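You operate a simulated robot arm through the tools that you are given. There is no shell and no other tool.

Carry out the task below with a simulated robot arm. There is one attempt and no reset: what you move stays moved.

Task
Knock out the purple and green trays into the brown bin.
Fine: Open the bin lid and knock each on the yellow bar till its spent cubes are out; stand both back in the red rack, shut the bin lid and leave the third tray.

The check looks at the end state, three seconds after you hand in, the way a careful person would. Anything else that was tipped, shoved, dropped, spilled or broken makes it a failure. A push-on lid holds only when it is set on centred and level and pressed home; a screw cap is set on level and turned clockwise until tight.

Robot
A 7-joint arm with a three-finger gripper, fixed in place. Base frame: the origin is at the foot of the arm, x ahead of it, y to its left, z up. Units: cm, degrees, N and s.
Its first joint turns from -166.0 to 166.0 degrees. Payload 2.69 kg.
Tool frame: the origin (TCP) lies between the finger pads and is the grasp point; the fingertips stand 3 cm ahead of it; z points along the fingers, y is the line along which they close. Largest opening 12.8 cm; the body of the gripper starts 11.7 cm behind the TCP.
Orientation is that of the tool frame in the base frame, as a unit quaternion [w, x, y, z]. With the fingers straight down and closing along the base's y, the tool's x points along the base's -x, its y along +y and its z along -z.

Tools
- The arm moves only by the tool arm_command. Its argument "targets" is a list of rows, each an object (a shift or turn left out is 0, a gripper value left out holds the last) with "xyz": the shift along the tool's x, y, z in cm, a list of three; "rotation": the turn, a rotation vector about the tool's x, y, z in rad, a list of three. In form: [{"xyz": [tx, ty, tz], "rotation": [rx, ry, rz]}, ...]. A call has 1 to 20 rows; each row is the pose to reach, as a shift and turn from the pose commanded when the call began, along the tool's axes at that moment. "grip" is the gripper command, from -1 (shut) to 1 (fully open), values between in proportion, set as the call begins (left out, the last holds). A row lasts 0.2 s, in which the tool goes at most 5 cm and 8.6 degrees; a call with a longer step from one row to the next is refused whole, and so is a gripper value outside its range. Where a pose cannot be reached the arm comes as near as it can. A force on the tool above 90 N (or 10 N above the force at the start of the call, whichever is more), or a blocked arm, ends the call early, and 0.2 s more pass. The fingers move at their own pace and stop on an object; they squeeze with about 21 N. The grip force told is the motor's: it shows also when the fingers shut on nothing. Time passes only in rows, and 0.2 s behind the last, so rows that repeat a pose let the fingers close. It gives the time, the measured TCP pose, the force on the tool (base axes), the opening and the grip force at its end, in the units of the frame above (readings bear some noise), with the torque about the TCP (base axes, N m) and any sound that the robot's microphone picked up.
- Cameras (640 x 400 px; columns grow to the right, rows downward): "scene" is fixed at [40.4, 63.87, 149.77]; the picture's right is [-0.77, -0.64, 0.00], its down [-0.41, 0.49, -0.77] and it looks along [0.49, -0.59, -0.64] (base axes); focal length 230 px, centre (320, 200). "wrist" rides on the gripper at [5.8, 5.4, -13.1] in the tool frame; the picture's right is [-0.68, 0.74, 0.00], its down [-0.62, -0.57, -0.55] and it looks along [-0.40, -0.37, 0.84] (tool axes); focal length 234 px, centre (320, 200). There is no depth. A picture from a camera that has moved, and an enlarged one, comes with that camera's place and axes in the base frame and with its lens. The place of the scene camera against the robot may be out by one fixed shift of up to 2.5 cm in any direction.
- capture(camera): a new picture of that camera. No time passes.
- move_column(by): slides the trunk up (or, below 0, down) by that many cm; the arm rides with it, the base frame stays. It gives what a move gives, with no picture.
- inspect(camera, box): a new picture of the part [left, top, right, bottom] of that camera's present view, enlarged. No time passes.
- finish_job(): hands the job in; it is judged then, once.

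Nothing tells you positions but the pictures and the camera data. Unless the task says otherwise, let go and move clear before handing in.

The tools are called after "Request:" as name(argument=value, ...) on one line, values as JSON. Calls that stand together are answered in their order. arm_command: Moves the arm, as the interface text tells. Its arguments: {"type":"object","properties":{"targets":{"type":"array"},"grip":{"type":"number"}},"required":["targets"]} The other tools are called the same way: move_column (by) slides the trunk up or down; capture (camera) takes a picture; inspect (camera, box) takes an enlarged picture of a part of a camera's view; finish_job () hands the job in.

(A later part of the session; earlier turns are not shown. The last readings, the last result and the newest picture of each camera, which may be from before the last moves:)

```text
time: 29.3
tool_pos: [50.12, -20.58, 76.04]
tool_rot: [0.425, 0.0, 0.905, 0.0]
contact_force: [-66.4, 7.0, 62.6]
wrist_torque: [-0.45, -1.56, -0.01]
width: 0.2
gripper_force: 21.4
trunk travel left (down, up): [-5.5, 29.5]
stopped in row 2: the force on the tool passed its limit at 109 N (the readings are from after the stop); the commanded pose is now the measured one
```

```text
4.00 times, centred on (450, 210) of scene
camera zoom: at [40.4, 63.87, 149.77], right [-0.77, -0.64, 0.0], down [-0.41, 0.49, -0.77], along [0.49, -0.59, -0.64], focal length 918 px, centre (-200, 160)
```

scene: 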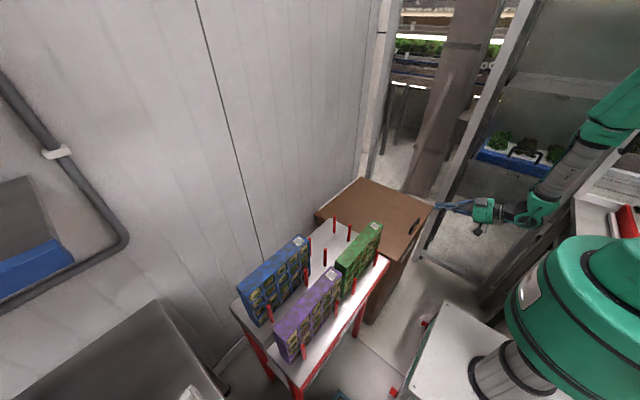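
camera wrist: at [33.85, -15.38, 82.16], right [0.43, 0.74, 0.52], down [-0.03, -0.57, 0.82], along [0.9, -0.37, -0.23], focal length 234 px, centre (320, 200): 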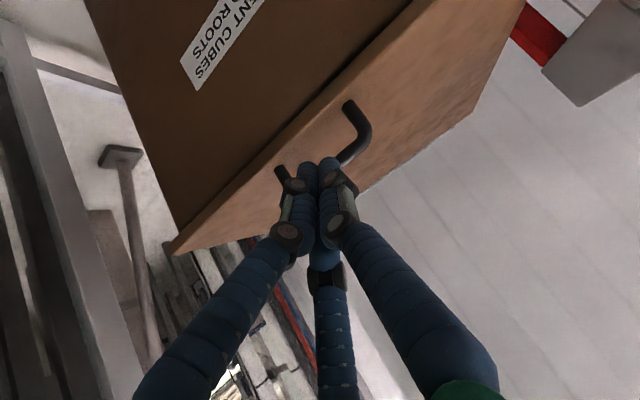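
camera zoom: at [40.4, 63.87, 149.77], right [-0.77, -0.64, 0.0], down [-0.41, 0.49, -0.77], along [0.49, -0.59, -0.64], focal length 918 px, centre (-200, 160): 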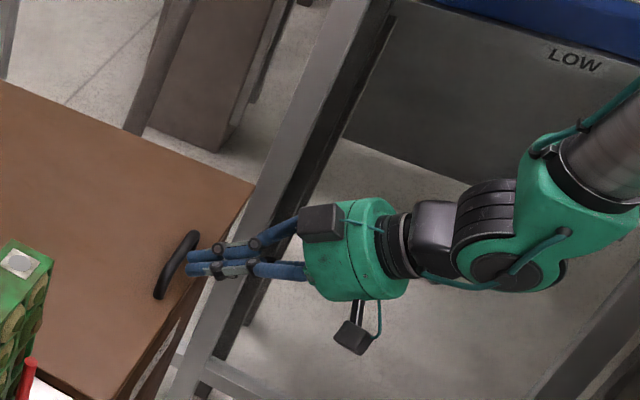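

The tips hit the bar (the reaction is along the tool axis), so the closed pair is too thick or slightly high for the gap. I'll back out, roll the tool −90° so a single 1 cm finger can go under the bar, and grip the bar instead.

Request:
arm_command(targets=[{"xyz": [0, 0, -1.5]}, {"xyz": [0, 0, -3.5]}, {"xyz": [0, 0, -5.5]}, {"xyz": [0, 0, -5.5], "rotation": [0, 0, -0.1428]}, {"xyz": [0, 0, -5.5], "rotation": [0, 0, -0.2856]}, {"xyz": [0, 0, -5.5], "rotation": [0, 0, -0.4284]}, {"xyz": [0, 0, -5.5], "rotation": [0, 0, -0.5712]}, {"xyz": [0, 0, -5.5], "rotation": [0, 0, -0.714]}, {"xyz": [0, 0, -5.5], "rotation": [0, 0, -0.8568]}, {"xyz": [0, 0, -5.5], "rotation": [0, 0, -0.9996]}, {"xyz": [0, 0, -5.5], "rotation": [0, 0, -1.1424]}, {"xyz": [0, 0, -5.5], "rotation": [0, 0, -1.2852]}, {"xyz": [0, 0, -5.5], "rotation": [0, 0, -1.428]}, {"xyz": [0, 0, -5.5], "rotation": [0, 0, -1.5708]}, {"xyz": [0, 0, -5.5], "rotation": [0, 0, -1.5708]}], grip=-0.4)

Request:
capture(camera="wrist")

Request:
inspect(camera="scene", box=[370, 160, 530, 260])

```text
time: 32.5
tool_pos: [44.53, -13.19, 91.99]
tool_rot: [0.267, -0.643, 0.663, -0.274]
contact_force: [-0.2, 0.0, 0.1]
wrist_torque: [0.01, -0.03, 0.03]
width: 3.85
gripper_force: 0.0
out of reach, approached as far as the arm can: row 6, 7, 8, 9, 10, 11, 12, 13, 14, 15
trunk travel left (down, up): [-5.5, 29.5]
```

```text
taken
camera wrist: at [31.32, -18.66, 97.63], right [-0.5, 0.69, -0.52], down [0.03, 0.61, 0.79], along [0.87, 0.38, -0.33], focal length 234 px, centre (320, 200)
```

wrist: 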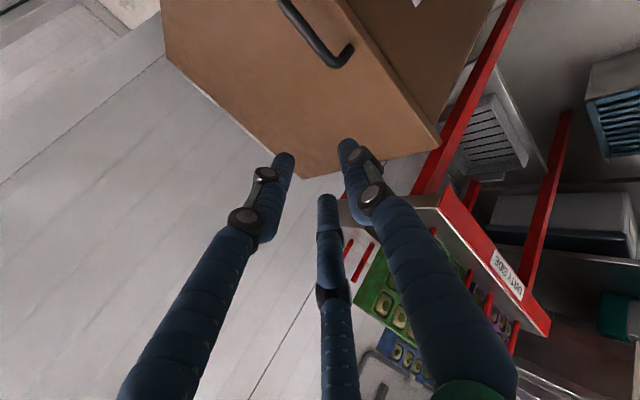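

```text
4.00 times, centred on (450, 210) of scene
camera zoom: at [40.4, 63.87, 149.77], right [-0.77, -0.64, 0.0], down [-0.41, 0.49, -0.77], along [0.49, -0.59, -0.64], focal length 918 px, centre (-200, 160)
```

zoom: 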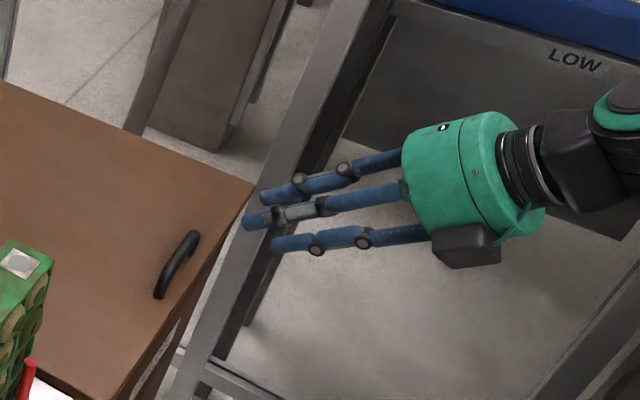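

The rolled pose drifted because the arm is short of room close to the base. I check whether this orientation is reachable farther forward, above the handle.

Request:
arm_command(targets=[{"xyz": [2.5, 0.2, 3.6], "rotation": [0.03, -0.007, -0.007]}, {"xyz": [5, 0.4, 7.2], "rotation": [0.06, -0.014, -0.014]}, {"xyz": [7.5, 0.6, 10.9], "rotation": [0.0876, -0.021, -0.021]}, {"xyz": [7.5, 0.6, 10.9], "rotation": [0.0876, -0.021, -0.021]}])

Request:
capture(camera="wrist")

```text
time: 33.5
tool_pos: [47.62, -12.46, 95.52]
tool_rot: [0.29, -0.641, 0.649, -0.291]
contact_force: [0.3, -0.1, 0.9]
wrist_torque: [0.02, 0.0, -0.02]
width: 3.84
gripper_force: 0.0
out of reach, approached as far as the arm can: row 1, 2, 3, 4
trunk travel left (down, up): [-5.5, 29.5]
```

```text
taken
camera wrist: at [34.1, -18.23, 100.32], right [-0.48, 0.68, -0.55], down [-0.03, 0.61, 0.79], along [0.88, 0.4, -0.27], focal length 234 px, centre (320, 200)
```

wrist: 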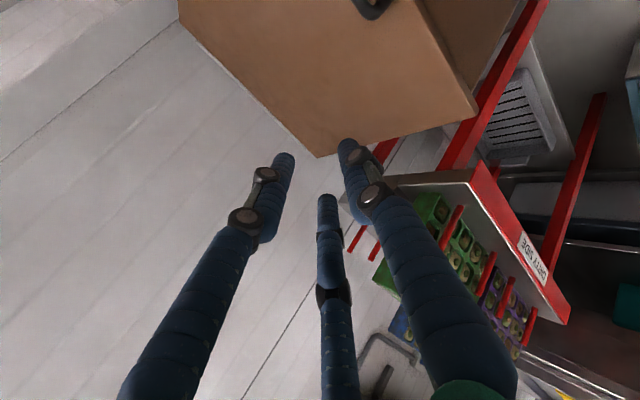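

This roll direction seems to hit a wrist limit. I'll go up, point the tool straight down again and roll the other way (+90°) instead.

Request:
arm_command(targets=[{"xyz": [0.5, -1.9, -1.6], "rotation": [-0.1454, 0, 0]}, {"xyz": [1, -3.8, -3.2], "rotation": [-0.2909, 0, 0]}, {"xyz": [1.5, -5.7, -4.8], "rotation": [-0.4363, 0, 0]}, {"xyz": [2, -7.6, -6.4], "rotation": [-0.5818, 0, 0]}, {"xyz": [2.5, -9.5, -8], "rotation": [-0.7272, 0, 0]}, {"xyz": [3, -11.5, -9.6], "rotation": [-0.8727, 0, 0]}, {"xyz": [3, -11.5, -9.6], "rotation": [-0.8727, 0, 0]}])

```text
time: 35.1
tool_pos: [47.73, -15.43, 110.53]
tool_rot: [0.0, -0.706, 0.708, 0.001]
contact_force: [1.9, -0.7, -0.9]
wrist_torque: [0.01, 0.13, 0.02]
width: 3.85
gripper_force: 0.1
trunk travel left (down, up): [-5.5, 29.5]
```

Now I roll by +180° in two halves.

Request:
arm_command(targets=[{"xyz": [0, 0, 0], "rotation": [0, 0, 0.1428]}, {"xyz": [0, 0, 0], "rotation": [0, 0, 0.2856]}, {"xyz": [0, 0, 0], "rotation": [0, 0, 0.4284]}, {"xyz": [0, 0, 0], "rotation": [0, 0, 0.5712]}, {"xyz": [0, 0, 0], "rotation": [0, 0, 0.714]}, {"xyz": [0, 0, 0], "rotation": [0, 0, 0.8568]}, {"xyz": [0, 0, 0], "rotation": [0, 0, 0.9996]}, {"xyz": [0, 0, 0], "rotation": [0, 0, 1.1424]}, {"xyz": [0, 0, 0], "rotation": [0, 0, 1.2852]}, {"xyz": [0, 0, 0], "rotation": [0, 0, 1.428]}, {"xyz": [0, 0, 0], "rotation": [0, 0, 1.5708]}])

Request:
arm_command(targets=[{"xyz": [0, 0, 0], "rotation": [0, 0, 0.1428]}, {"xyz": [0, 0, 0], "rotation": [0, 0, 0.2856]}, {"xyz": [0, 0, 0], "rotation": [0, 0, 0.4284]}, {"xyz": [0, 0, 0], "rotation": [0, 0, 0.5712]}, {"xyz": [0, 0, 0], "rotation": [0, 0, 0.714]}, {"xyz": [0, 0, 0], "rotation": [0, 0, 0.8568]}, {"xyz": [0, 0, 0], "rotation": [0, 0, 0.9996]}, {"xyz": [0, 0, 0], "rotation": [0, 0, 1.1424]}, {"xyz": [0, 0, 0], "rotation": [0, 0, 1.2852]}, {"xyz": [0, 0, 0], "rotation": [0, 0, 1.428]}, {"xyz": [0, 0, 0], "rotation": [0, 0, 1.5708]}])

```text
time: 37.5
tool_pos: [47.75, -15.38, 110.52]
tool_rot: [-0.001, 0.002, 1.0, 0.001]
contact_force: [0.6, 0.3, 0.0]
wrist_torque: [0.03, 0.01, -0.01]
width: 3.83
gripper_force: 0.1
trunk travel left (down, up): [-5.5, 29.5]
```

```text
time: 39.9
tool_pos: [47.84, -15.41, 110.55]
tool_rot: [0.0, 0.708, 0.706, 0.001]
contact_force: [0.0, -0.9, 0.0]
wrist_torque: [0.0, -0.03, 0.02]
width: 3.87
gripper_force: 0.1
trunk travel left (down, up): [-5.5, 29.5]
```

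Roll +90° is done. Now pitch to 40° while descending toward the front of the handle.

Request:
arm_command(targets=[{"xyz": [-0.9, 0, 3.7], "rotation": [-0.1454, 0, 0]}, {"xyz": [-1.8, 0, 7.4], "rotation": [-0.2909, 0, 0]}, {"xyz": [-2.7, 0, 11.1], "rotation": [-0.4363, 0, 0]}, {"xyz": [-3.6, 0, 14.8], "rotation": [-0.5818, 0, 0]}, {"xyz": [-4.5, 0, 18.5], "rotation": [-0.7272, 0, 0]}, {"xyz": [-5.3, 0.2, 22.5], "rotation": [-0.8727, 0, 0]}, {"xyz": [-5.3, 0.2, 22.5], "rotation": [-0.8727, 0, 0]}])

Request:
capture(camera="wrist")

```text
time: 41.5
tool_pos: [47.84, -20.65, 87.89]
tool_rot: [0.3, 0.641, 0.64, 0.3]
contact_force: [0.3, 0.1, 0.5]
wrist_torque: [-0.05, -0.03, -0.04]
width: 3.83
gripper_force: 0.0
trunk travel left (down, up): [-5.5, 29.5]
```

```text
taken
camera wrist: at [41.26, -14.85, 100.57], right [0.47, -0.68, 0.57], down [-0.78, -0.61, -0.08], along [0.4, -0.4, -0.82], focal length 234 px, centre (320, 200)
```

wrist: 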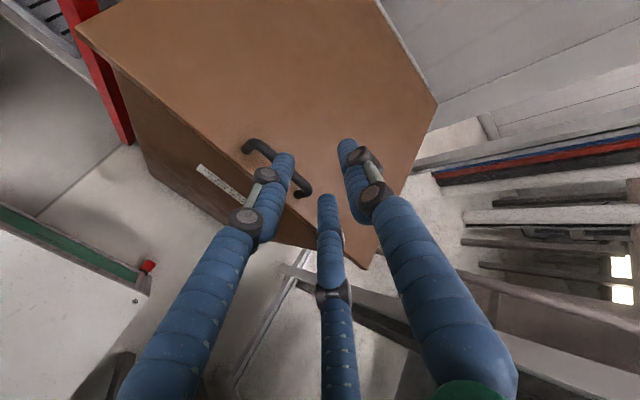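

This roll works: tool at pitch 40°, exact. I narrow the opening to about 2.7 cm and go to the pre-insert pose.

Request:
arm_command(targets=[{"xyz": [0, -2.1, 2.1]}, {"xyz": [0, -4.2, 4.2]}, {"xyz": [0, -6.1, 6.4]}, {"xyz": [0, -6.1, 6.4]}], grip=-0.578)

Request:
capture(camera="wrist")

Request:
inspect(camera="wrist", box=[220, 100, 400, 240])

```text
time: 42.5
tool_pos: [48.88, -20.75, 79.12]
tool_rot: [0.299, 0.642, 0.64, 0.3]
contact_force: [0.2, -0.4, -0.4]
wrist_torque: [-0.01, -0.02, 0.0]
width: 2.7
gripper_force: 0.0
trunk travel left (down, up): [-5.5, 29.5]
```

```text
taken
camera wrist: at [42.31, -14.9, 91.69], right [0.47, -0.68, 0.56], down [-0.78, -0.61, -0.08], along [0.4, -0.4, -0.82], focal length 234 px, centre (320, 200)
```

wrist: 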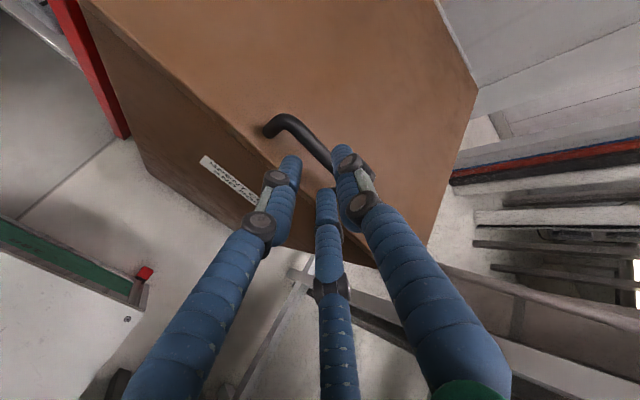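

```text
2.86 times, centred on (310, 170) of wrist
camera zoom: at [42.31, -14.9, 91.69], right [0.47, -0.68, 0.56], down [-0.78, -0.61, -0.08], along [0.4, -0.4, -0.82], focal length 669 px, centre (349, 286)
```

zoom: 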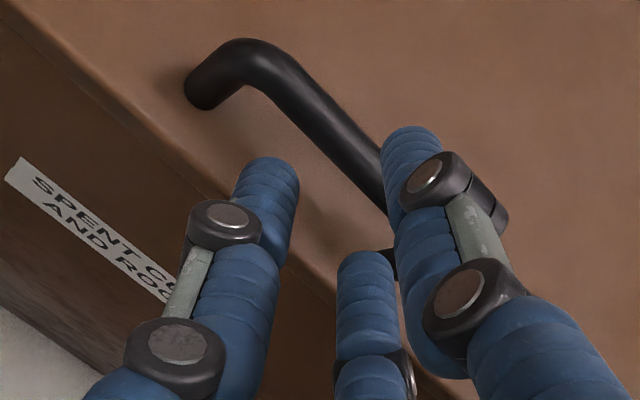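

The single finger lies over the bar and the opposite side goes under it. I advance along the tool axis slowly.

Request:
arm_command(targets=[{"xyz": [0, 0, 0.8]}, {"xyz": [0, 0, 1.6]}, {"xyz": [0, 0, 2.3]}, {"xyz": [0, 0, 3.0]}, {"xyz": [0, 0, 3.5]}, {"xyz": [0, 0, 4.0]}, {"xyz": [0, 0, 4.5]}, {"xyz": [0, 0, 4.5]}])

Request:
inspect(camera="wrist", box=[220, 100, 400, 240])

Request:
inspect(camera="scene", box=[370, 160, 530, 260])

```text
time: 44.3
tool_pos: [52.41, -20.65, 76.32]
tool_rot: [0.298, 0.642, 0.64, 0.3]
contact_force: [-1.1, 0.0, -0.1]
wrist_torque: [0.01, 0.03, 0.01]
width: 2.74
gripper_force: 0.1
trunk travel left (down, up): [-5.5, 29.5]
```

```text
2.86 times, centred on (310, 170) of wrist
camera zoom: at [45.86, -14.89, 88.91], right [0.47, -0.68, 0.56], down [-0.78, -0.61, -0.08], along [0.4, -0.4, -0.82], focal length 669 px, centre (349, 286)
```

zoom: 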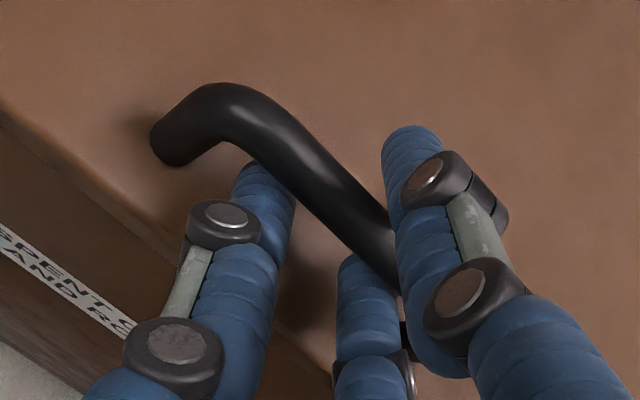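

```text
4.00 times, centred on (450, 210) of scene
camera zoom: at [40.4, 63.87, 149.77], right [-0.77, -0.64, 0.0], down [-0.41, 0.49, -0.77], along [0.49, -0.59, -0.64], focal length 918 px, centre (-200, 160)
```

zoom: 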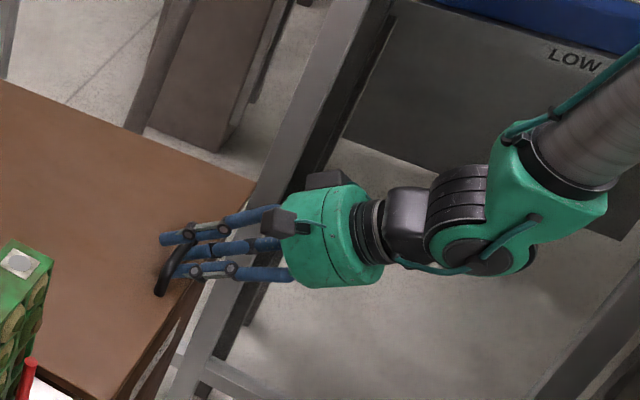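

The bar is between the fingers with no contact. Now close and check the width.

Request:
arm_command(targets=[{"xyz": [0, 0, 0]}, {"xyz": [0, 0, 0]}, {"xyz": [0, 0, 0]}], grip=-1)

Request:
inspect(camera="wrist", box=[220, 100, 400, 240])

```text
time: 45.1
tool_pos: [52.5, -20.71, 76.41]
tool_rot: [0.299, 0.641, 0.64, 0.3]
contact_force: [2.9, -3.7, -1.4]
wrist_torque: [0.3, 0.0, -0.44]
width: 2.1
gripper_force: 44.8
trunk travel left (down, up): [-5.5, 29.5]
```

```text
2.86 times, centred on (310, 170) of wrist
camera zoom: at [45.85, -14.91, 88.9], right [0.47, -0.68, 0.56], down [-0.78, -0.61, -0.08], along [0.4, -0.4, -0.82], focal length 669 px, centre (349, 286)
```

zoom: 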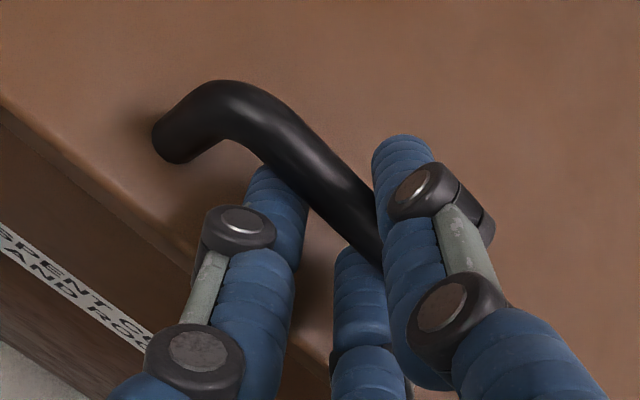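

The bar is gripped (width 2.1). I lift gently a few degrees along the hinge arc to test.

Request:
arm_command(targets=[{"xyz": [0, 0.6, -0.42]}, {"xyz": [0, 1.2, -0.82]}, {"xyz": [0, 1.86, -1.21]}, {"xyz": [0, 1.86, -1.21]}])

Request:
inspect(camera="scene", box=[300, 160, 460, 260])

```text
time: 46.1
tool_pos: [52.59, -20.88, 78.34]
tool_rot: [0.299, 0.642, 0.64, 0.299]
contact_force: [8.5, -5.0, -1.4]
wrist_torque: [0.35, -0.03, -0.51]
width: 2.08
gripper_force: 44.7
trunk travel left (down, up): [-5.5, 29.5]
```

```text
4.00 times, centred on (380, 210) of scene
camera zoom: at [40.4, 63.87, 149.77], right [-0.77, -0.64, 0.0], down [-0.41, 0.49, -0.77], along [0.49, -0.59, -0.64], focal length 918 px, centre (80, 160)
```

zoom: 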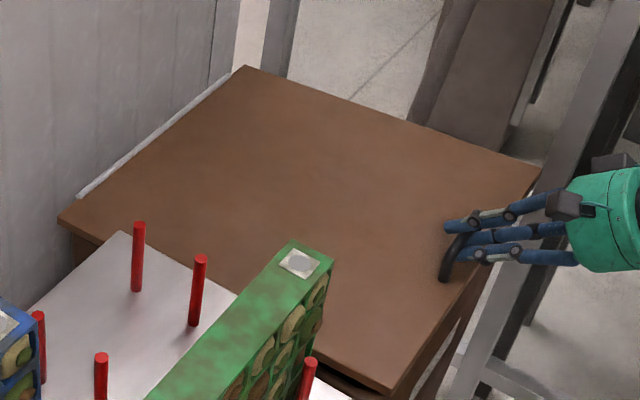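

The lid is coming up with low force. I continue along the arc to about 20°.

Request:
arm_command(targets=[{"xyz": [0, 1.0, -0.55]}, {"xyz": [0, 1.98, -1.08]}, {"xyz": [0, 3.3, -1.7]}, {"xyz": [0, 4.67, -2.35]}, {"xyz": [0, 5.7, -2.8]}, {"xyz": [0, 6.73, -3.2]}, {"xyz": [0, 7.8, -3.6]}, {"xyz": [0, 8.82, -3.97]}, {"xyz": [0, 10.2, -4.42]}, {"xyz": [0, 11.65, -4.82]}, {"xyz": [0, 11.65, -4.82]}])

Request:
capture(camera="scene")

Request:
capture(camera="wrist")

```text
time: 48.5
tool_pos: [56.44, -20.73, 90.45]
tool_rot: [0.299, 0.641, 0.64, 0.3]
contact_force: [-18.2, -3.9, 8.8]
wrist_torque: [0.73, -0.06, -0.3]
width: 2.08
gripper_force: 44.8
trunk travel left (down, up): [-5.5, 29.5]
```

```text
taken
```

scene: 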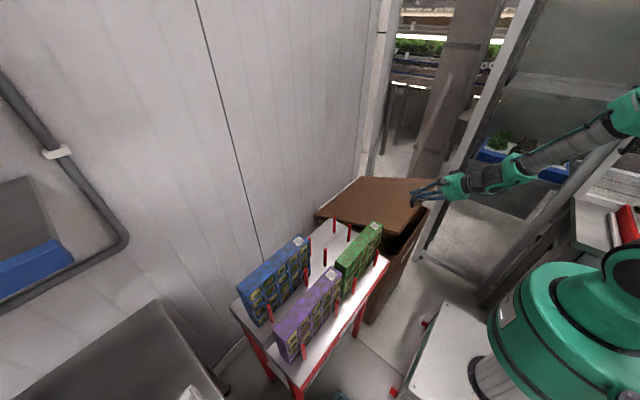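

```text
taken
camera wrist: at [49.84, -14.9, 103.15], right [0.47, -0.68, 0.56], down [-0.78, -0.62, -0.08], along [0.4, -0.4, -0.82], focal length 234 px, centre (320, 200)
```

wrist: 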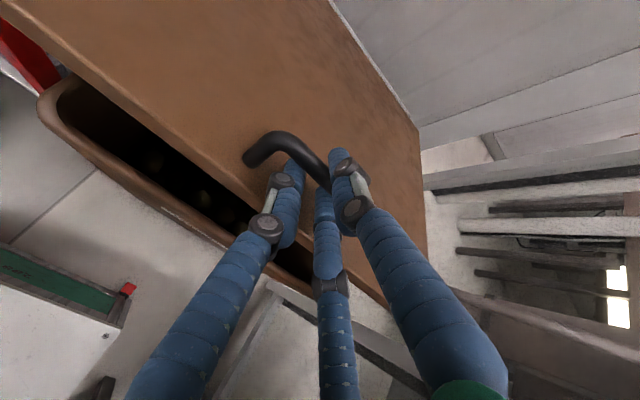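

Lid is at about 20° and the bin interior is starting to show. I continue the arc to ~40° while slowly pitching the tool.

Request:
arm_command(targets=[{"xyz": [0, 1.4, -0.4], "rotation": [0.016, 0, 0]}, {"xyz": [0, 2.89, -0.71], "rotation": [0.033, 0, 0]}, {"xyz": [0, 5.81, -1.23], "rotation": [0.065, 0, 0]}, {"xyz": [0, 8.81, -1.47], "rotation": [0.098, 0, 0]}, {"xyz": [0, 11.82, -1.5], "rotation": [0.131, 0, 0]}, {"xyz": [0, 14.84, -1.32], "rotation": [0.162, 0, 0]}, {"xyz": [0, 14.84, -1.32], "rotation": [0.162, 0, 0]}])

Request:
capture(camera="scene")

```text
time: 50.1
tool_pos: [65.0, -20.58, 102.75]
tool_rot: [0.245, 0.664, 0.662, 0.247]
contact_force: [3.0, 6.7, -4.9]
wrist_torque: [0.69, 0.04, -0.27]
width: 2.1
gripper_force: 44.5
trunk travel left (down, up): [-5.5, 29.5]
```

```text
taken
```

scene: 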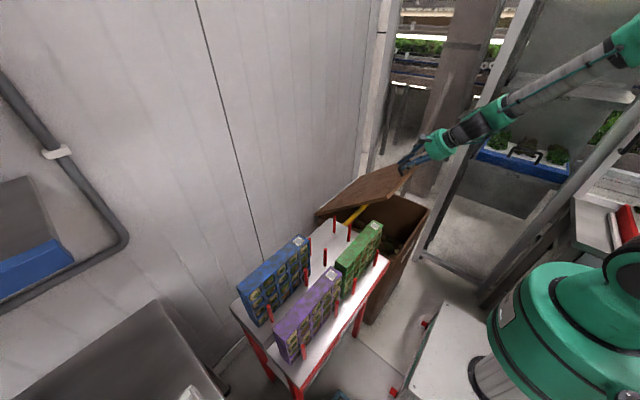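

The yellow bar shows inside the bin. I continue the arc to about 80°.

Request:
arm_command(targets=[{"xyz": [0, 1.5, -0.08], "rotation": [0.016, 0, 0]}, {"xyz": [0, 3.01, -0.11], "rotation": [0.033, 0, 0]}, {"xyz": [0, 6.03, 0], "rotation": [0.066, 0, 0]}, {"xyz": [0, 9.03, 0.31], "rotation": [0.098, 0, 0]}, {"xyz": [0, 12.0, 0.84], "rotation": [0.131, 0, 0]}, {"xyz": [0, 14.92, 1.56], "rotation": [0.164, 0, 0]}, {"xyz": [0, 17.81, 2.47], "rotation": [0.195, 0, 0]}, {"xyz": [0, 20.61, 3.59], "rotation": [0.229, 0, 0]}, {"xyz": [0, 23.33, 4.9], "rotation": [0.262, 0, 0]}, {"xyz": [0, 25.94, 6.4], "rotation": [0.293, 0, 0]}, {"xyz": [0, 28.46, 8.07], "rotation": [0.326, 0, 0]}, {"xyz": [0, 28.46, 8.07], "rotation": [0.326, 0, 0]}])

Request:
capture(camera="scene")

Request:
capture(camera="wrist")

```text
time: 52.7
tool_pos: [91.86, -20.69, 115.29]
tool_rot: [0.135, 0.694, 0.693, 0.136]
contact_force: [0.4, 0.1, 13.7]
wrist_torque: [-0.04, -0.25, -0.77]
width: 2.07
gripper_force: 45.1
trunk travel left (down, up): [-5.5, 29.5]
```

```text
taken
```

scene: 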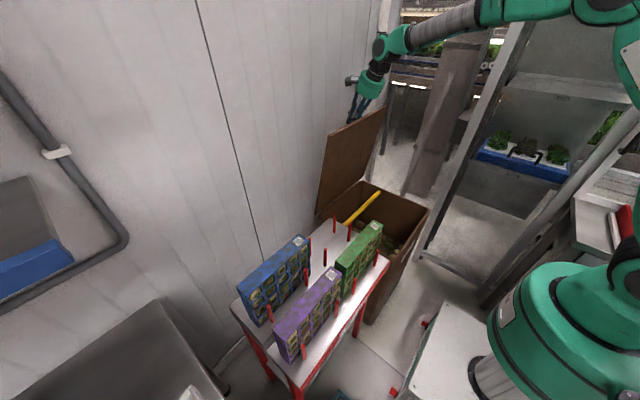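

```text
taken
camera wrist: at [91.88, -14.97, 129.57], right [0.68, -0.68, 0.28], down [-0.73, -0.62, 0.29], along [-0.03, -0.4, -0.91], focal length 234 px, centre (320, 200)
```

wrist: 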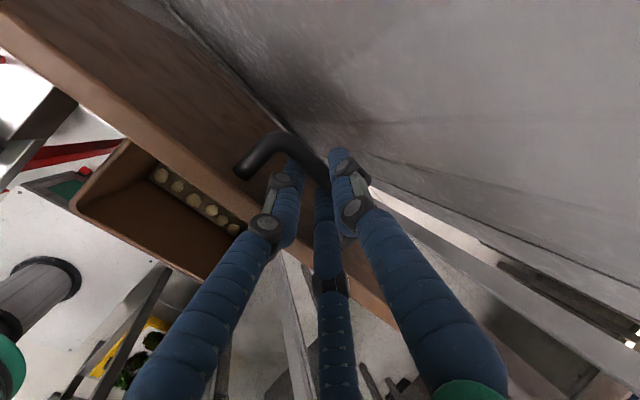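

The lid is near 80°. I go on slowly past vertical to about 92° and check forces.

Request:
arm_command(targets=[{"xyz": [0, 1.4, 0.48], "rotation": [0.016, 0, 0]}, {"xyz": [0, 2.85, 0.97], "rotation": [0.033, 0, 0]}, {"xyz": [0, 4.2, 1.55], "rotation": [0.049, 0, 0]}, {"xyz": [0, 5.62, 2.15], "rotation": [0.065, 0, 0]}, {"xyz": [0, 7.0, 2.85], "rotation": [0.082, 0, 0]}, {"xyz": [0, 8.32, 3.51], "rotation": [0.098, 0, 0]}, {"xyz": [0, 8.32, 3.51], "rotation": [0.098, 0, 0]}])

Request:
capture(camera="scene")

Request:
capture(camera="wrist")

```text
time: 53.7
tool_pos: [96.22, -20.75, 115.57]
tool_rot: [0.105, 0.701, 0.697, 0.108]
contact_force: [-70.7, 10.9, 25.9]
wrist_torque: [-0.3, 0.44, -1.27]
width: 2.07
gripper_force: 44.9
trunk travel left (down, up): [-5.5, 29.5]
stopped in row 5: the force on the tool passed its limit at 118 N (the readings are from after the stop); the commanded pose is now the measured one
```

```text
taken
```

scene: 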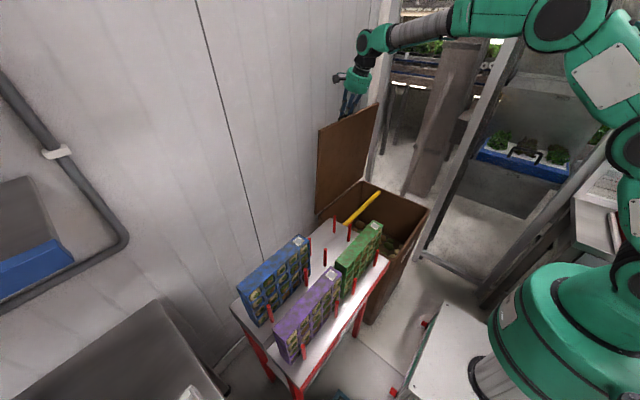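

```text
taken
camera wrist: at [97.53, -15.03, 129.72], right [0.7, -0.68, 0.22], down [-0.71, -0.62, 0.35], along [-0.1, -0.4, -0.91], focal length 234 px, centre (320, 200)
```

wrist: 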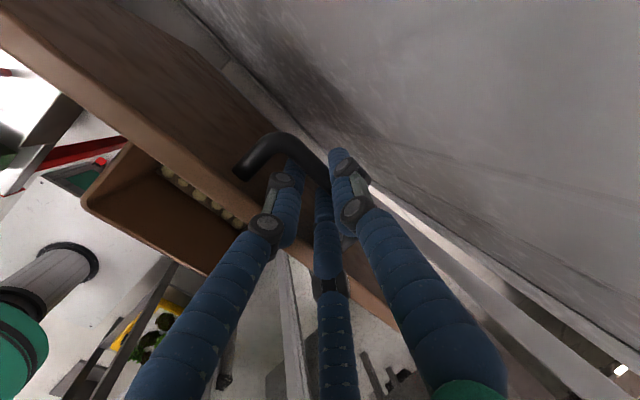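

The lid stopped against something at about 86° (reaction −x). I zoom in to see what touches.

Request:
inspect(camera="scene", box=[290, 20, 450, 120])

Request:
inspect(camera="scene", box=[290, 90, 450, 250])

Request:
inspect(camera="wrist", box=[200, 60, 420, 220])

```text
4.00 times, centred on (370, 70) of scene
camera zoom: at [40.4, 63.87, 149.77], right [-0.77, -0.64, 0.0], down [-0.41, 0.49, -0.77], along [0.49, -0.59, -0.64], focal length 918 px, centre (120, 720)
```

zoom: 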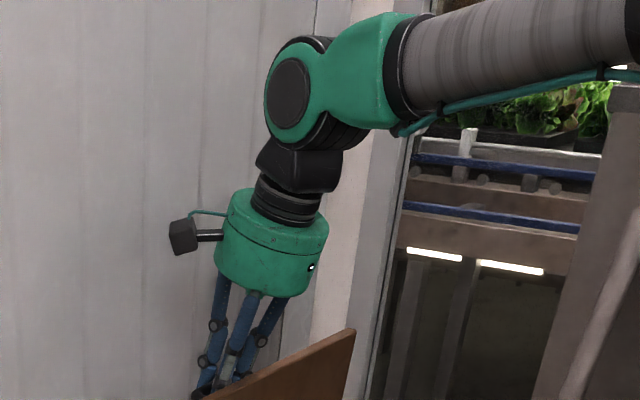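

```text
2.50 times, centred on (370, 170) of scene
camera zoom: at [40.4, 63.87, 149.77], right [-0.77, -0.64, 0.0], down [-0.41, 0.49, -0.77], along [0.49, -0.59, -0.64], focal length 574 px, centre (195, 275)
```

zoom: 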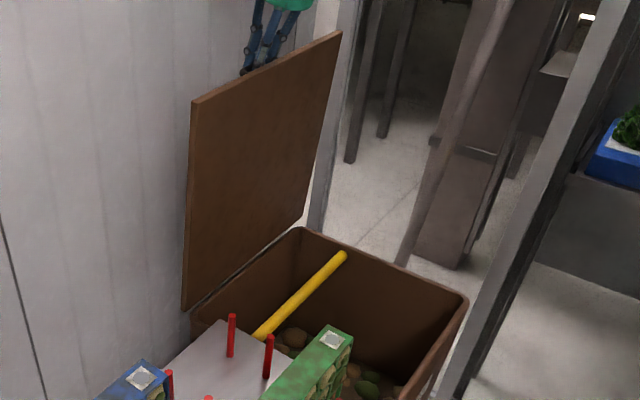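

```text
2.50 times, centred on (310, 140) of wrist
camera zoom: at [97.53, -15.03, 129.72], right [0.7, -0.68, 0.22], down [-0.71, -0.62, 0.35], along [-0.1, -0.4, -0.91], focal length 585 px, centre (345, 350)
```

zoom: 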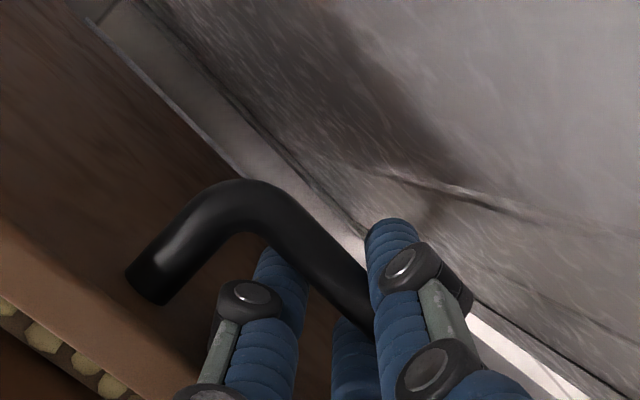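

The lid seems to have reached its hinge stop at about 87° (the reaction acts at the bar, and the wall is farther back). I relieve the pressure, open the fingers a little while keeping the lower finger hooked behind the bar, and see whether the lid stays up.

Request:
arm_command(targets=[{"xyz": [0, -0.3, -0.1]}, {"xyz": [0, -0.6, -0.2]}, {"xyz": [0, -0.6, -0.2]}, {"xyz": [0, -0.6, -0.2]}])

Request:
arm_command(targets=[{"xyz": [0, 0, 0]}, {"xyz": [0, 0, 0]}, {"xyz": [0, 0, 0]}], grip=-0.45)

Request:
inspect(camera="wrist", box=[200, 60, 420, 220])

```text
time: 54.7
tool_pos: [96.33, -20.84, 115.59]
tool_rot: [0.108, 0.699, 0.698, 0.11]
contact_force: [-11.8, 4.4, 39.5]
wrist_torque: [0.26, -0.19, -0.75]
width: 2.03
gripper_force: 45.3
trunk travel left (down, up): [-5.5, 29.5]
```

```text
time: 55.5
tool_pos: [96.39, -20.81, 114.72]
tool_rot: [0.105, 0.699, 0.699, 0.108]
contact_force: [0.8, -0.4, -1.1]
wrist_torque: [-0.02, -0.01, 0.0]
width: 3.51
gripper_force: 0.0
trunk travel left (down, up): [-5.5, 29.5]
```

```text
2.50 times, centred on (310, 140) of wrist
camera zoom: at [97.65, -15.1, 128.9], right [0.7, -0.68, 0.22], down [-0.7, -0.62, 0.35], along [-0.11, -0.4, -0.91], focal length 585 px, centre (345, 350)
```

zoom: 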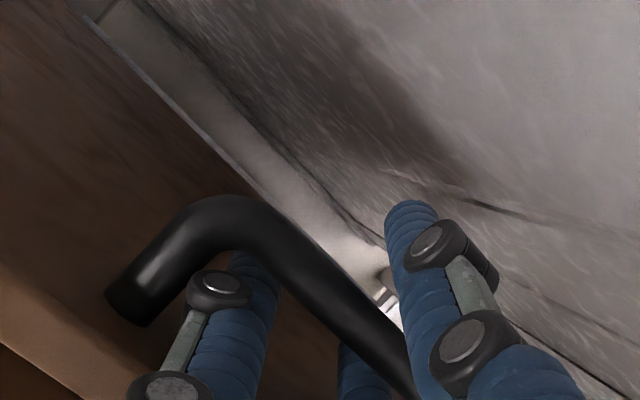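

Force dropped to zero with the fingers open, so the lid seems to hold. I shift the tool 0.7 cm toward −x and see whether the bar follows.

Request:
arm_command(targets=[{"xyz": [0, -0.35, 0]}, {"xyz": [0, -0.7, 0]}, {"xyz": [0, -0.7, 0]}, {"xyz": [0, -0.7, 0]}])

Request:
inspect(camera="wrist", box=[200, 60, 420, 220])

Request:
inspect(camera="scene", box=[290, 90, 450, 250])

```text
time: 56.5
tool_pos: [95.71, -20.82, 114.68]
tool_rot: [0.105, 0.699, 0.698, 0.109]
contact_force: [1.1, 0.6, 0.5]
wrist_torque: [-0.06, 0.06, 0.04]
width: 3.48
gripper_force: 0.1
trunk travel left (down, up): [-5.5, 29.5]
```

```text
2.50 times, centred on (310, 140) of wrist
camera zoom: at [96.93, -15.07, 128.89], right [0.7, -0.68, 0.22], down [-0.7, -0.62, 0.35], along [-0.1, -0.4, -0.91], focal length 585 px, centre (345, 350)
```

zoom: 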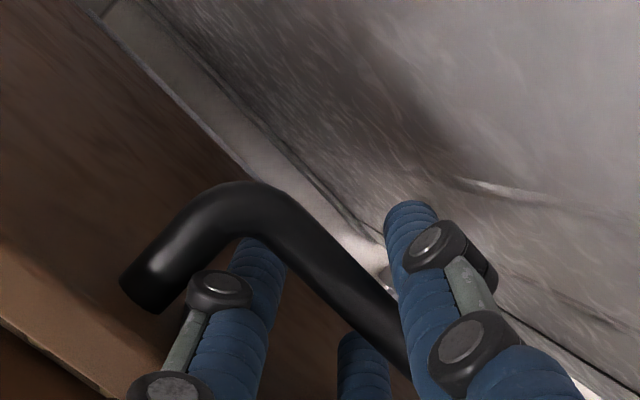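

```text
2.50 times, centred on (370, 170) of scene
camera zoom: at [40.4, 63.87, 149.77], right [-0.77, -0.64, 0.0], down [-0.41, 0.49, -0.77], along [0.49, -0.59, -0.64], focal length 574 px, centre (195, 275)
```

zoom: 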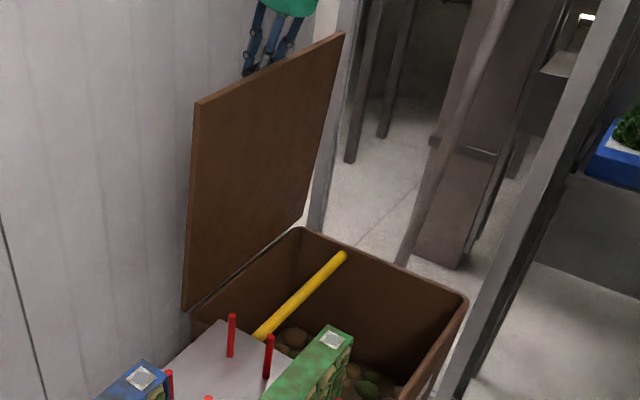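

The lid corner moved only a couple of pixels in the scene view. I shift a further 0.6 cm and compare again.

Request:
arm_command(targets=[{"xyz": [0, -0.3, 0]}, {"xyz": [0, -0.6, 0]}, {"xyz": [0, -0.6, 0]}, {"xyz": [0, -0.6, 0]}])

Request:
inspect(camera="wrist", box=[200, 60, 420, 220])

Request:
inspect(camera="scene", box=[290, 90, 450, 250])

```text
time: 57.5
tool_pos: [95.2, -20.92, 114.35]
tool_rot: [0.105, 0.7, 0.698, 0.108]
contact_force: [0.8, 0.3, -0.9]
wrist_torque: [0.0, 0.03, 0.03]
width: 3.49
gripper_force: 0.1
trunk travel left (down, up): [-5.5, 29.5]
```

```text
2.50 times, centred on (310, 140) of wrist
camera zoom: at [96.35, -15.08, 128.65], right [0.7, -0.68, 0.22], down [-0.7, -0.62, 0.35], along [-0.11, -0.4, -0.91], focal length 585 px, centre (345, 350)
```

zoom: 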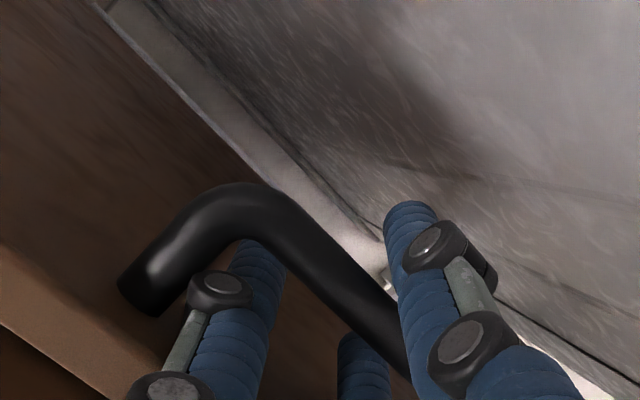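

```text
2.50 times, centred on (370, 170) of scene
camera zoom: at [40.4, 63.87, 149.77], right [-0.77, -0.64, 0.0], down [-0.41, 0.49, -0.77], along [0.49, -0.59, -0.64], focal length 574 px, centre (195, 275)
```

zoom: 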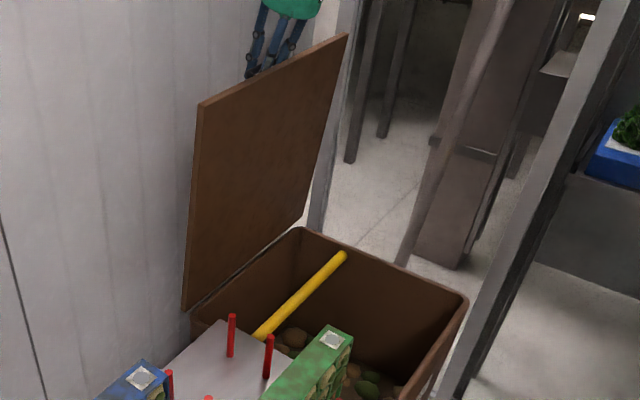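

The lid follows slowly. I hold still for one second to see whether it drifts by itself or rests on my finger.

Request:
arm_command(targets=[{"xyz": [0, 0, 0]}, {"xyz": [0, 0, 0]}, {"xyz": [0, 0, 0]}, {"xyz": [0, 0, 0]}, {"xyz": [0, 0, 0]}])

Request:
inspect(camera="wrist", box=[200, 60, 420, 220])

Request:
inspect(camera="scene", box=[290, 90, 450, 250])

```text
time: 58.7
tool_pos: [95.12, -20.91, 114.41]
tool_rot: [0.106, 0.699, 0.699, 0.109]
contact_force: [2.3, -0.5, 0.6]
wrist_torque: [0.01, 0.0, 0.03]
width: 3.48
gripper_force: 0.0
trunk travel left (down, up): [-5.5, 29.5]
```

```text
2.50 times, centred on (310, 140) of wrist
camera zoom: at [96.36, -15.09, 128.69], right [0.7, -0.68, 0.22], down [-0.7, -0.62, 0.35], along [-0.11, -0.4, -0.91], focal length 585 px, centre (345, 350)
```

zoom: 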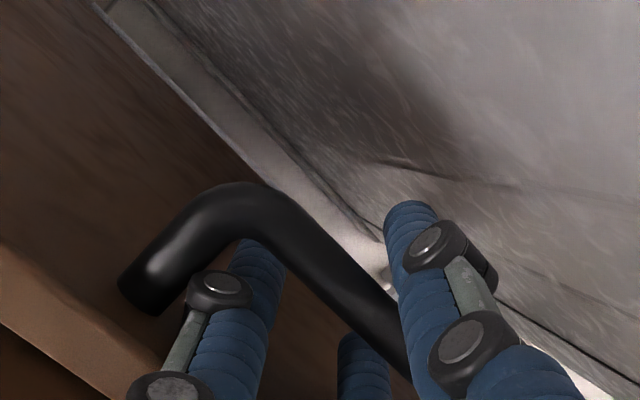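

```text
2.50 times, centred on (370, 170) of scene
camera zoom: at [40.4, 63.87, 149.77], right [-0.77, -0.64, 0.0], down [-0.41, 0.49, -0.77], along [0.49, -0.59, -0.64], focal length 574 px, centre (195, 275)
```

zoom: 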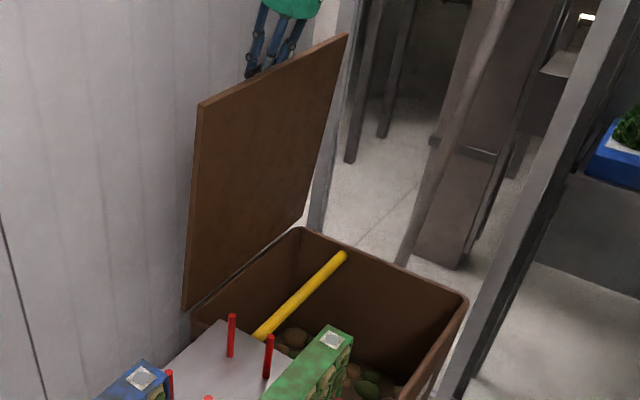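

Static now. I move 0.6 cm more toward −x: if the bar again keeps its place relative to the fingers, it is resting on them.

Request:
arm_command(targets=[{"xyz": [0, -0.3, 0]}, {"xyz": [0, -0.6, 0]}, {"xyz": [0, -0.6, 0]}, {"xyz": [0, -0.6, 0]}])

Request:
inspect(camera="wrist", box=[200, 60, 420, 220])

Request:
inspect(camera="scene", box=[290, 90, 450, 250])

```text
time: 59.7
tool_pos: [94.58, -20.95, 114.24]
tool_rot: [0.106, 0.7, 0.698, 0.109]
contact_force: [1.0, 0.6, 2.3]
wrist_torque: [-0.04, 0.06, 0.06]
width: 3.47
gripper_force: 0.0
trunk travel left (down, up): [-5.5, 29.5]
```

```text
2.50 times, centred on (310, 140) of wrist
camera zoom: at [95.78, -15.08, 128.5], right [0.7, -0.68, 0.22], down [-0.7, -0.62, 0.35], along [-0.11, -0.4, -0.91], focal length 585 px, centre (345, 350)
```

zoom: 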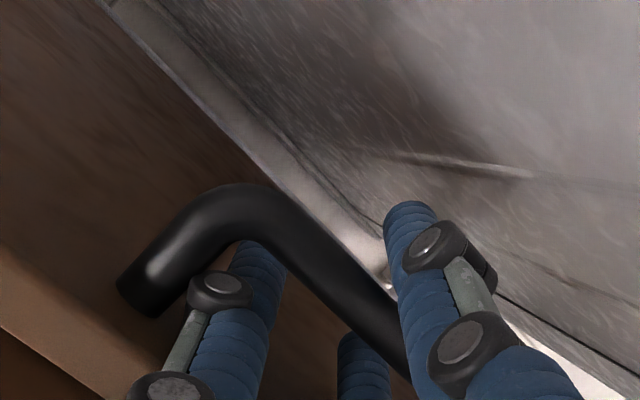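

```text
2.50 times, centred on (370, 170) of scene
camera zoom: at [40.4, 63.87, 149.77], right [-0.77, -0.64, 0.0], down [-0.41, 0.49, -0.77], along [0.49, -0.59, -0.64], focal length 574 px, centre (195, 275)
```

zoom: 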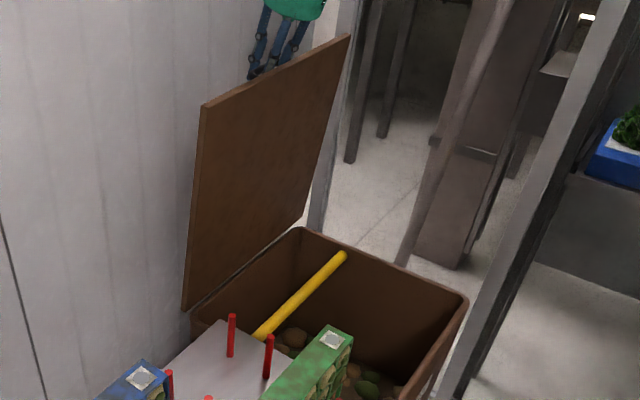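

The lid rests on the lower finger, so it is not past its tipping point. I push again with the fingers open, to see whether the obstruction is my outer finger on the wall or the lid itself.

Request:
arm_command(targets=[{"xyz": [0, 0.3, 0.1]}, {"xyz": [0, 0.6, 0.2]}, {"xyz": [0, 0.9, 0.3]}, {"xyz": [0, 1.2, 0.38]}, {"xyz": [0, 1.5, 0.46]}, {"xyz": [0, 1.8, 0.55]}, {"xyz": [0, 2.1, 0.65]}, {"xyz": [0, 2.1, 0.65]}])

Request:
inspect(camera="scene", box=[290, 90, 450, 250])

Request:
inspect(camera="wrist", box=[200, 60, 420, 220])

```text
time: 61.5
tool_pos: [96.72, -20.83, 114.22]
tool_rot: [0.105, 0.7, 0.698, 0.109]
contact_force: [-0.5, -0.2, -0.2]
wrist_torque: [0.01, -0.01, 0.05]
width: 3.53
gripper_force: 0.1
trunk travel left (down, up): [-5.5, 29.5]
```

```text
2.50 times, centred on (370, 170) of scene
camera zoom: at [40.4, 63.87, 149.77], right [-0.77, -0.64, 0.0], down [-0.41, 0.49, -0.77], along [0.49, -0.59, -0.64], focal length 574 px, centre (195, 275)
```

zoom: 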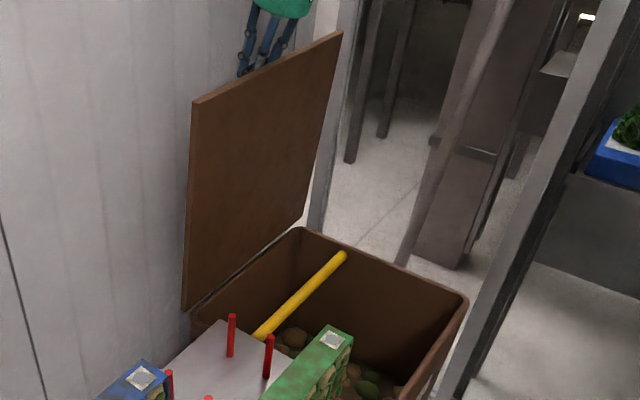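

```text
2.50 times, centred on (310, 140) of wrist
camera zoom: at [97.99, -15.08, 128.5], right [0.7, -0.68, 0.22], down [-0.7, -0.62, 0.35], along [-0.11, -0.4, -0.91], focal length 585 px, centre (345, 350)
```

zoom: 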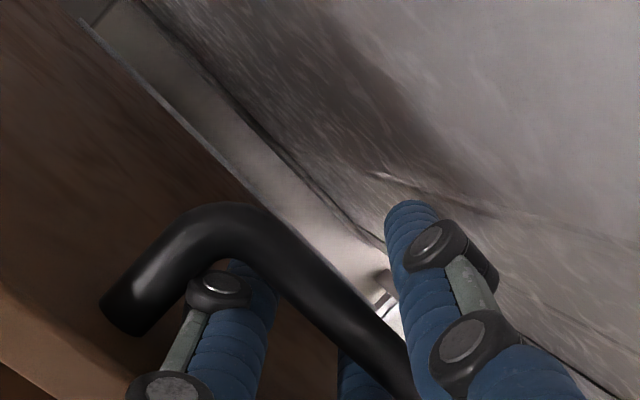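

Now the lid is at the same stop angle while the fingers carry no load, and it was the outer finger that had been dragging it back: so the lid holds itself open at its stop. I centre the fingers on the bar, and withdraw along the tool axis.

Request:
arm_command(targets=[{"xyz": [0, -0.25, 0]}, {"xyz": [0, -0.45, 0]}, {"xyz": [0, -0.45, 0]}], grip=-0.58)

Request:
arm_command(targets=[{"xyz": [0, 0, -0.7]}, {"xyz": [0, 0, -1.5]}, {"xyz": [0, 0, -2.5]}, {"xyz": [0, 0, -4]}, {"xyz": [0, 0, -6]}, {"xyz": [0, 0, -8]}])

Request:
inspect(camera="scene", box=[290, 90, 450, 250])

```text
time: 62.3
tool_pos: [96.38, -20.84, 114.07]
tool_rot: [0.105, 0.7, 0.698, 0.109]
contact_force: [0.4, -0.7, -0.3]
wrist_torque: [0.02, 0.01, -0.03]
width: 2.71
gripper_force: 0.4
trunk travel left (down, up): [-5.5, 29.5]
```

```text
time: 63.7
tool_pos: [94.0, -20.89, 121.89]
tool_rot: [0.105, 0.7, 0.698, 0.108]
contact_force: [0.7, 0.5, -1.0]
wrist_torque: [-0.03, -0.01, -0.01]
width: 2.68
gripper_force: 0.0
trunk travel left (down, up): [-5.5, 29.5]
```

```text
2.50 times, centred on (370, 170) of scene
camera zoom: at [40.4, 63.87, 149.77], right [-0.77, -0.64, 0.0], down [-0.41, 0.49, -0.77], along [0.49, -0.59, -0.64], focal length 574 px, centre (195, 275)
```

zoom: 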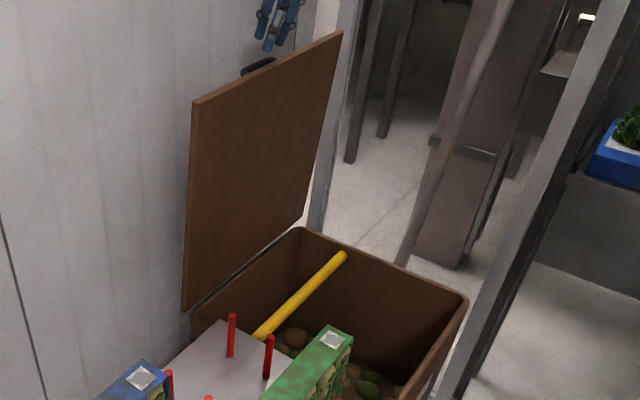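

The lid stays open on its own. I move back over the bin to look at the yellow bar and the interior.

Request:
arm_command(targets=[{"xyz": [1.0, -4.5, -1.4], "rotation": [0.05, 0, 0]}, {"xyz": [2.0, -9, -2.0], "rotation": [0.12, 0, 0]}, {"xyz": [3.2, -13, -1.5], "rotation": [0.2, 0, 0]}, {"xyz": [4.6, -16.8, 0], "rotation": [0.26, 0, 0]}, {"xyz": [5.9, -20.2, 1.0], "rotation": [0.304, 0, 0]}, {"xyz": [5.9, -20.2, 1.0], "rotation": [0.304, 0, 0]}])

Request:
capture(camera="wrist")

Request:
capture(camera="scene")

```text
time: 65.1
tool_pos: [74.95, -14.73, 114.83]
tool_rot: [-0.002, 0.708, 0.707, 0.001]
contact_force: [-1.1, -0.6, 0.8]
wrist_torque: [-0.04, -0.01, 0.01]
width: 2.68
gripper_force: 0.1
trunk travel left (down, up): [-5.5, 29.5]
```

```text
taken
camera wrist: at [80.34, -9.01, 128.0], right [0.74, -0.68, 0.0], down [-0.57, -0.62, 0.55], along [-0.37, -0.4, -0.84], focal length 234 px, centre (320, 200)
```

wrist: 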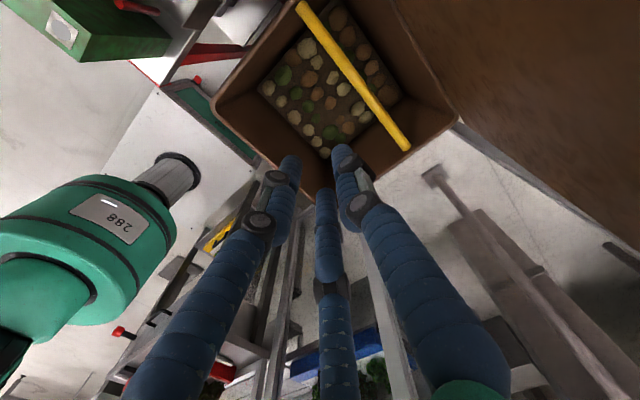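

```text
taken
```

scene: 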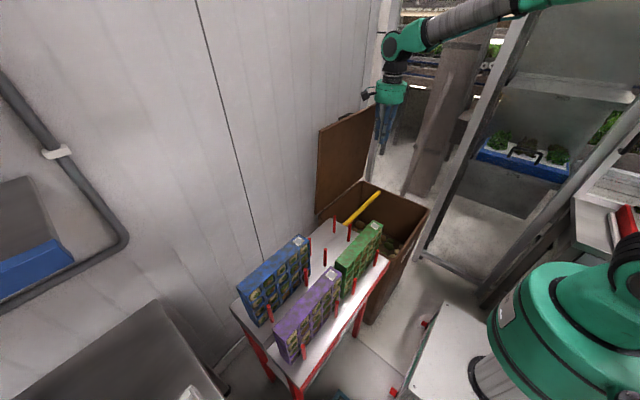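

The yellow bar runs along y across the bin at about x≈82, z≈65, some 5 cm below the rim. Now I go back to view the trays' open faces closely so I can place the fingers on a wall between two cell columns.

Request:
arm_command(targets=[{"xyz": [3.13, -3.13, 0.4], "rotation": [0, 0, -0.1428]}, {"xyz": [6.27, -6.27, 0.8], "rotation": [0, 0, -0.2856]}, {"xyz": [9.4, -9.4, 1.2], "rotation": [0, 0, -0.4284]}, {"xyz": [12.5, -12.5, 1.6], "rotation": [0, 0, -0.5712]}, {"xyz": [15.7, -15.7, 2.0], "rotation": [0, 0, -0.714]}, {"xyz": [18.8, -18.8, 2.4], "rotation": [0, 0, -0.8568]}, {"xyz": [21.9, -21.9, 2.8], "rotation": [0, 0, -0.9996]}, {"xyz": [25.1, -25.1, 3.2], "rotation": [0, 0, -1.1424]}, {"xyz": [28.2, -28.2, 3.6], "rotation": [0, 0, -1.2852]}, {"xyz": [31.4, -31.4, 4.2], "rotation": [0, 0, -1.428]}, {"xyz": [34.5, -34.5, 4.8], "rotation": [0, 0, -1.5708]}, {"xyz": [34.5, -34.5, 4.8], "rotation": [0, 0, -1.5708]}], grip=-1)

Request:
capture(camera="wrist")

```text
time: 67.7
tool_pos: [40.45, 19.71, 110.34]
tool_rot: [-0.001, 0.0, 1.0, 0.003]
contact_force: [-0.4, -0.4, 0.0]
wrist_torque: [0.0, 0.0, 0.01]
width: 0.25
gripper_force: 21.3
trunk travel left (down, up): [-5.5, 29.5]
```

```text
taken
camera wrist: at [34.53, 24.98, 123.48], right [0.68, 0.74, 0.0], down [0.62, -0.57, 0.55], along [0.4, -0.37, -0.84], focal length 234 px, centre (320, 200)
```

wrist: 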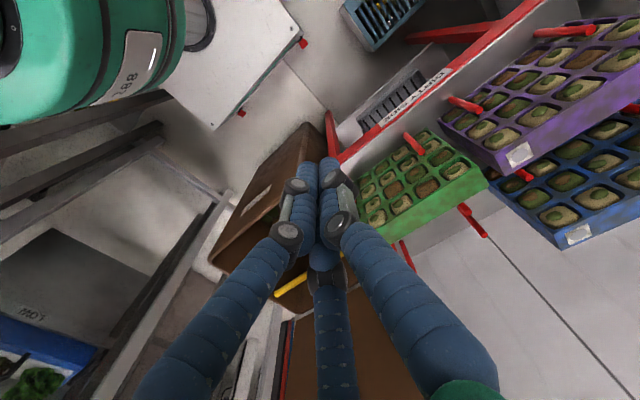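

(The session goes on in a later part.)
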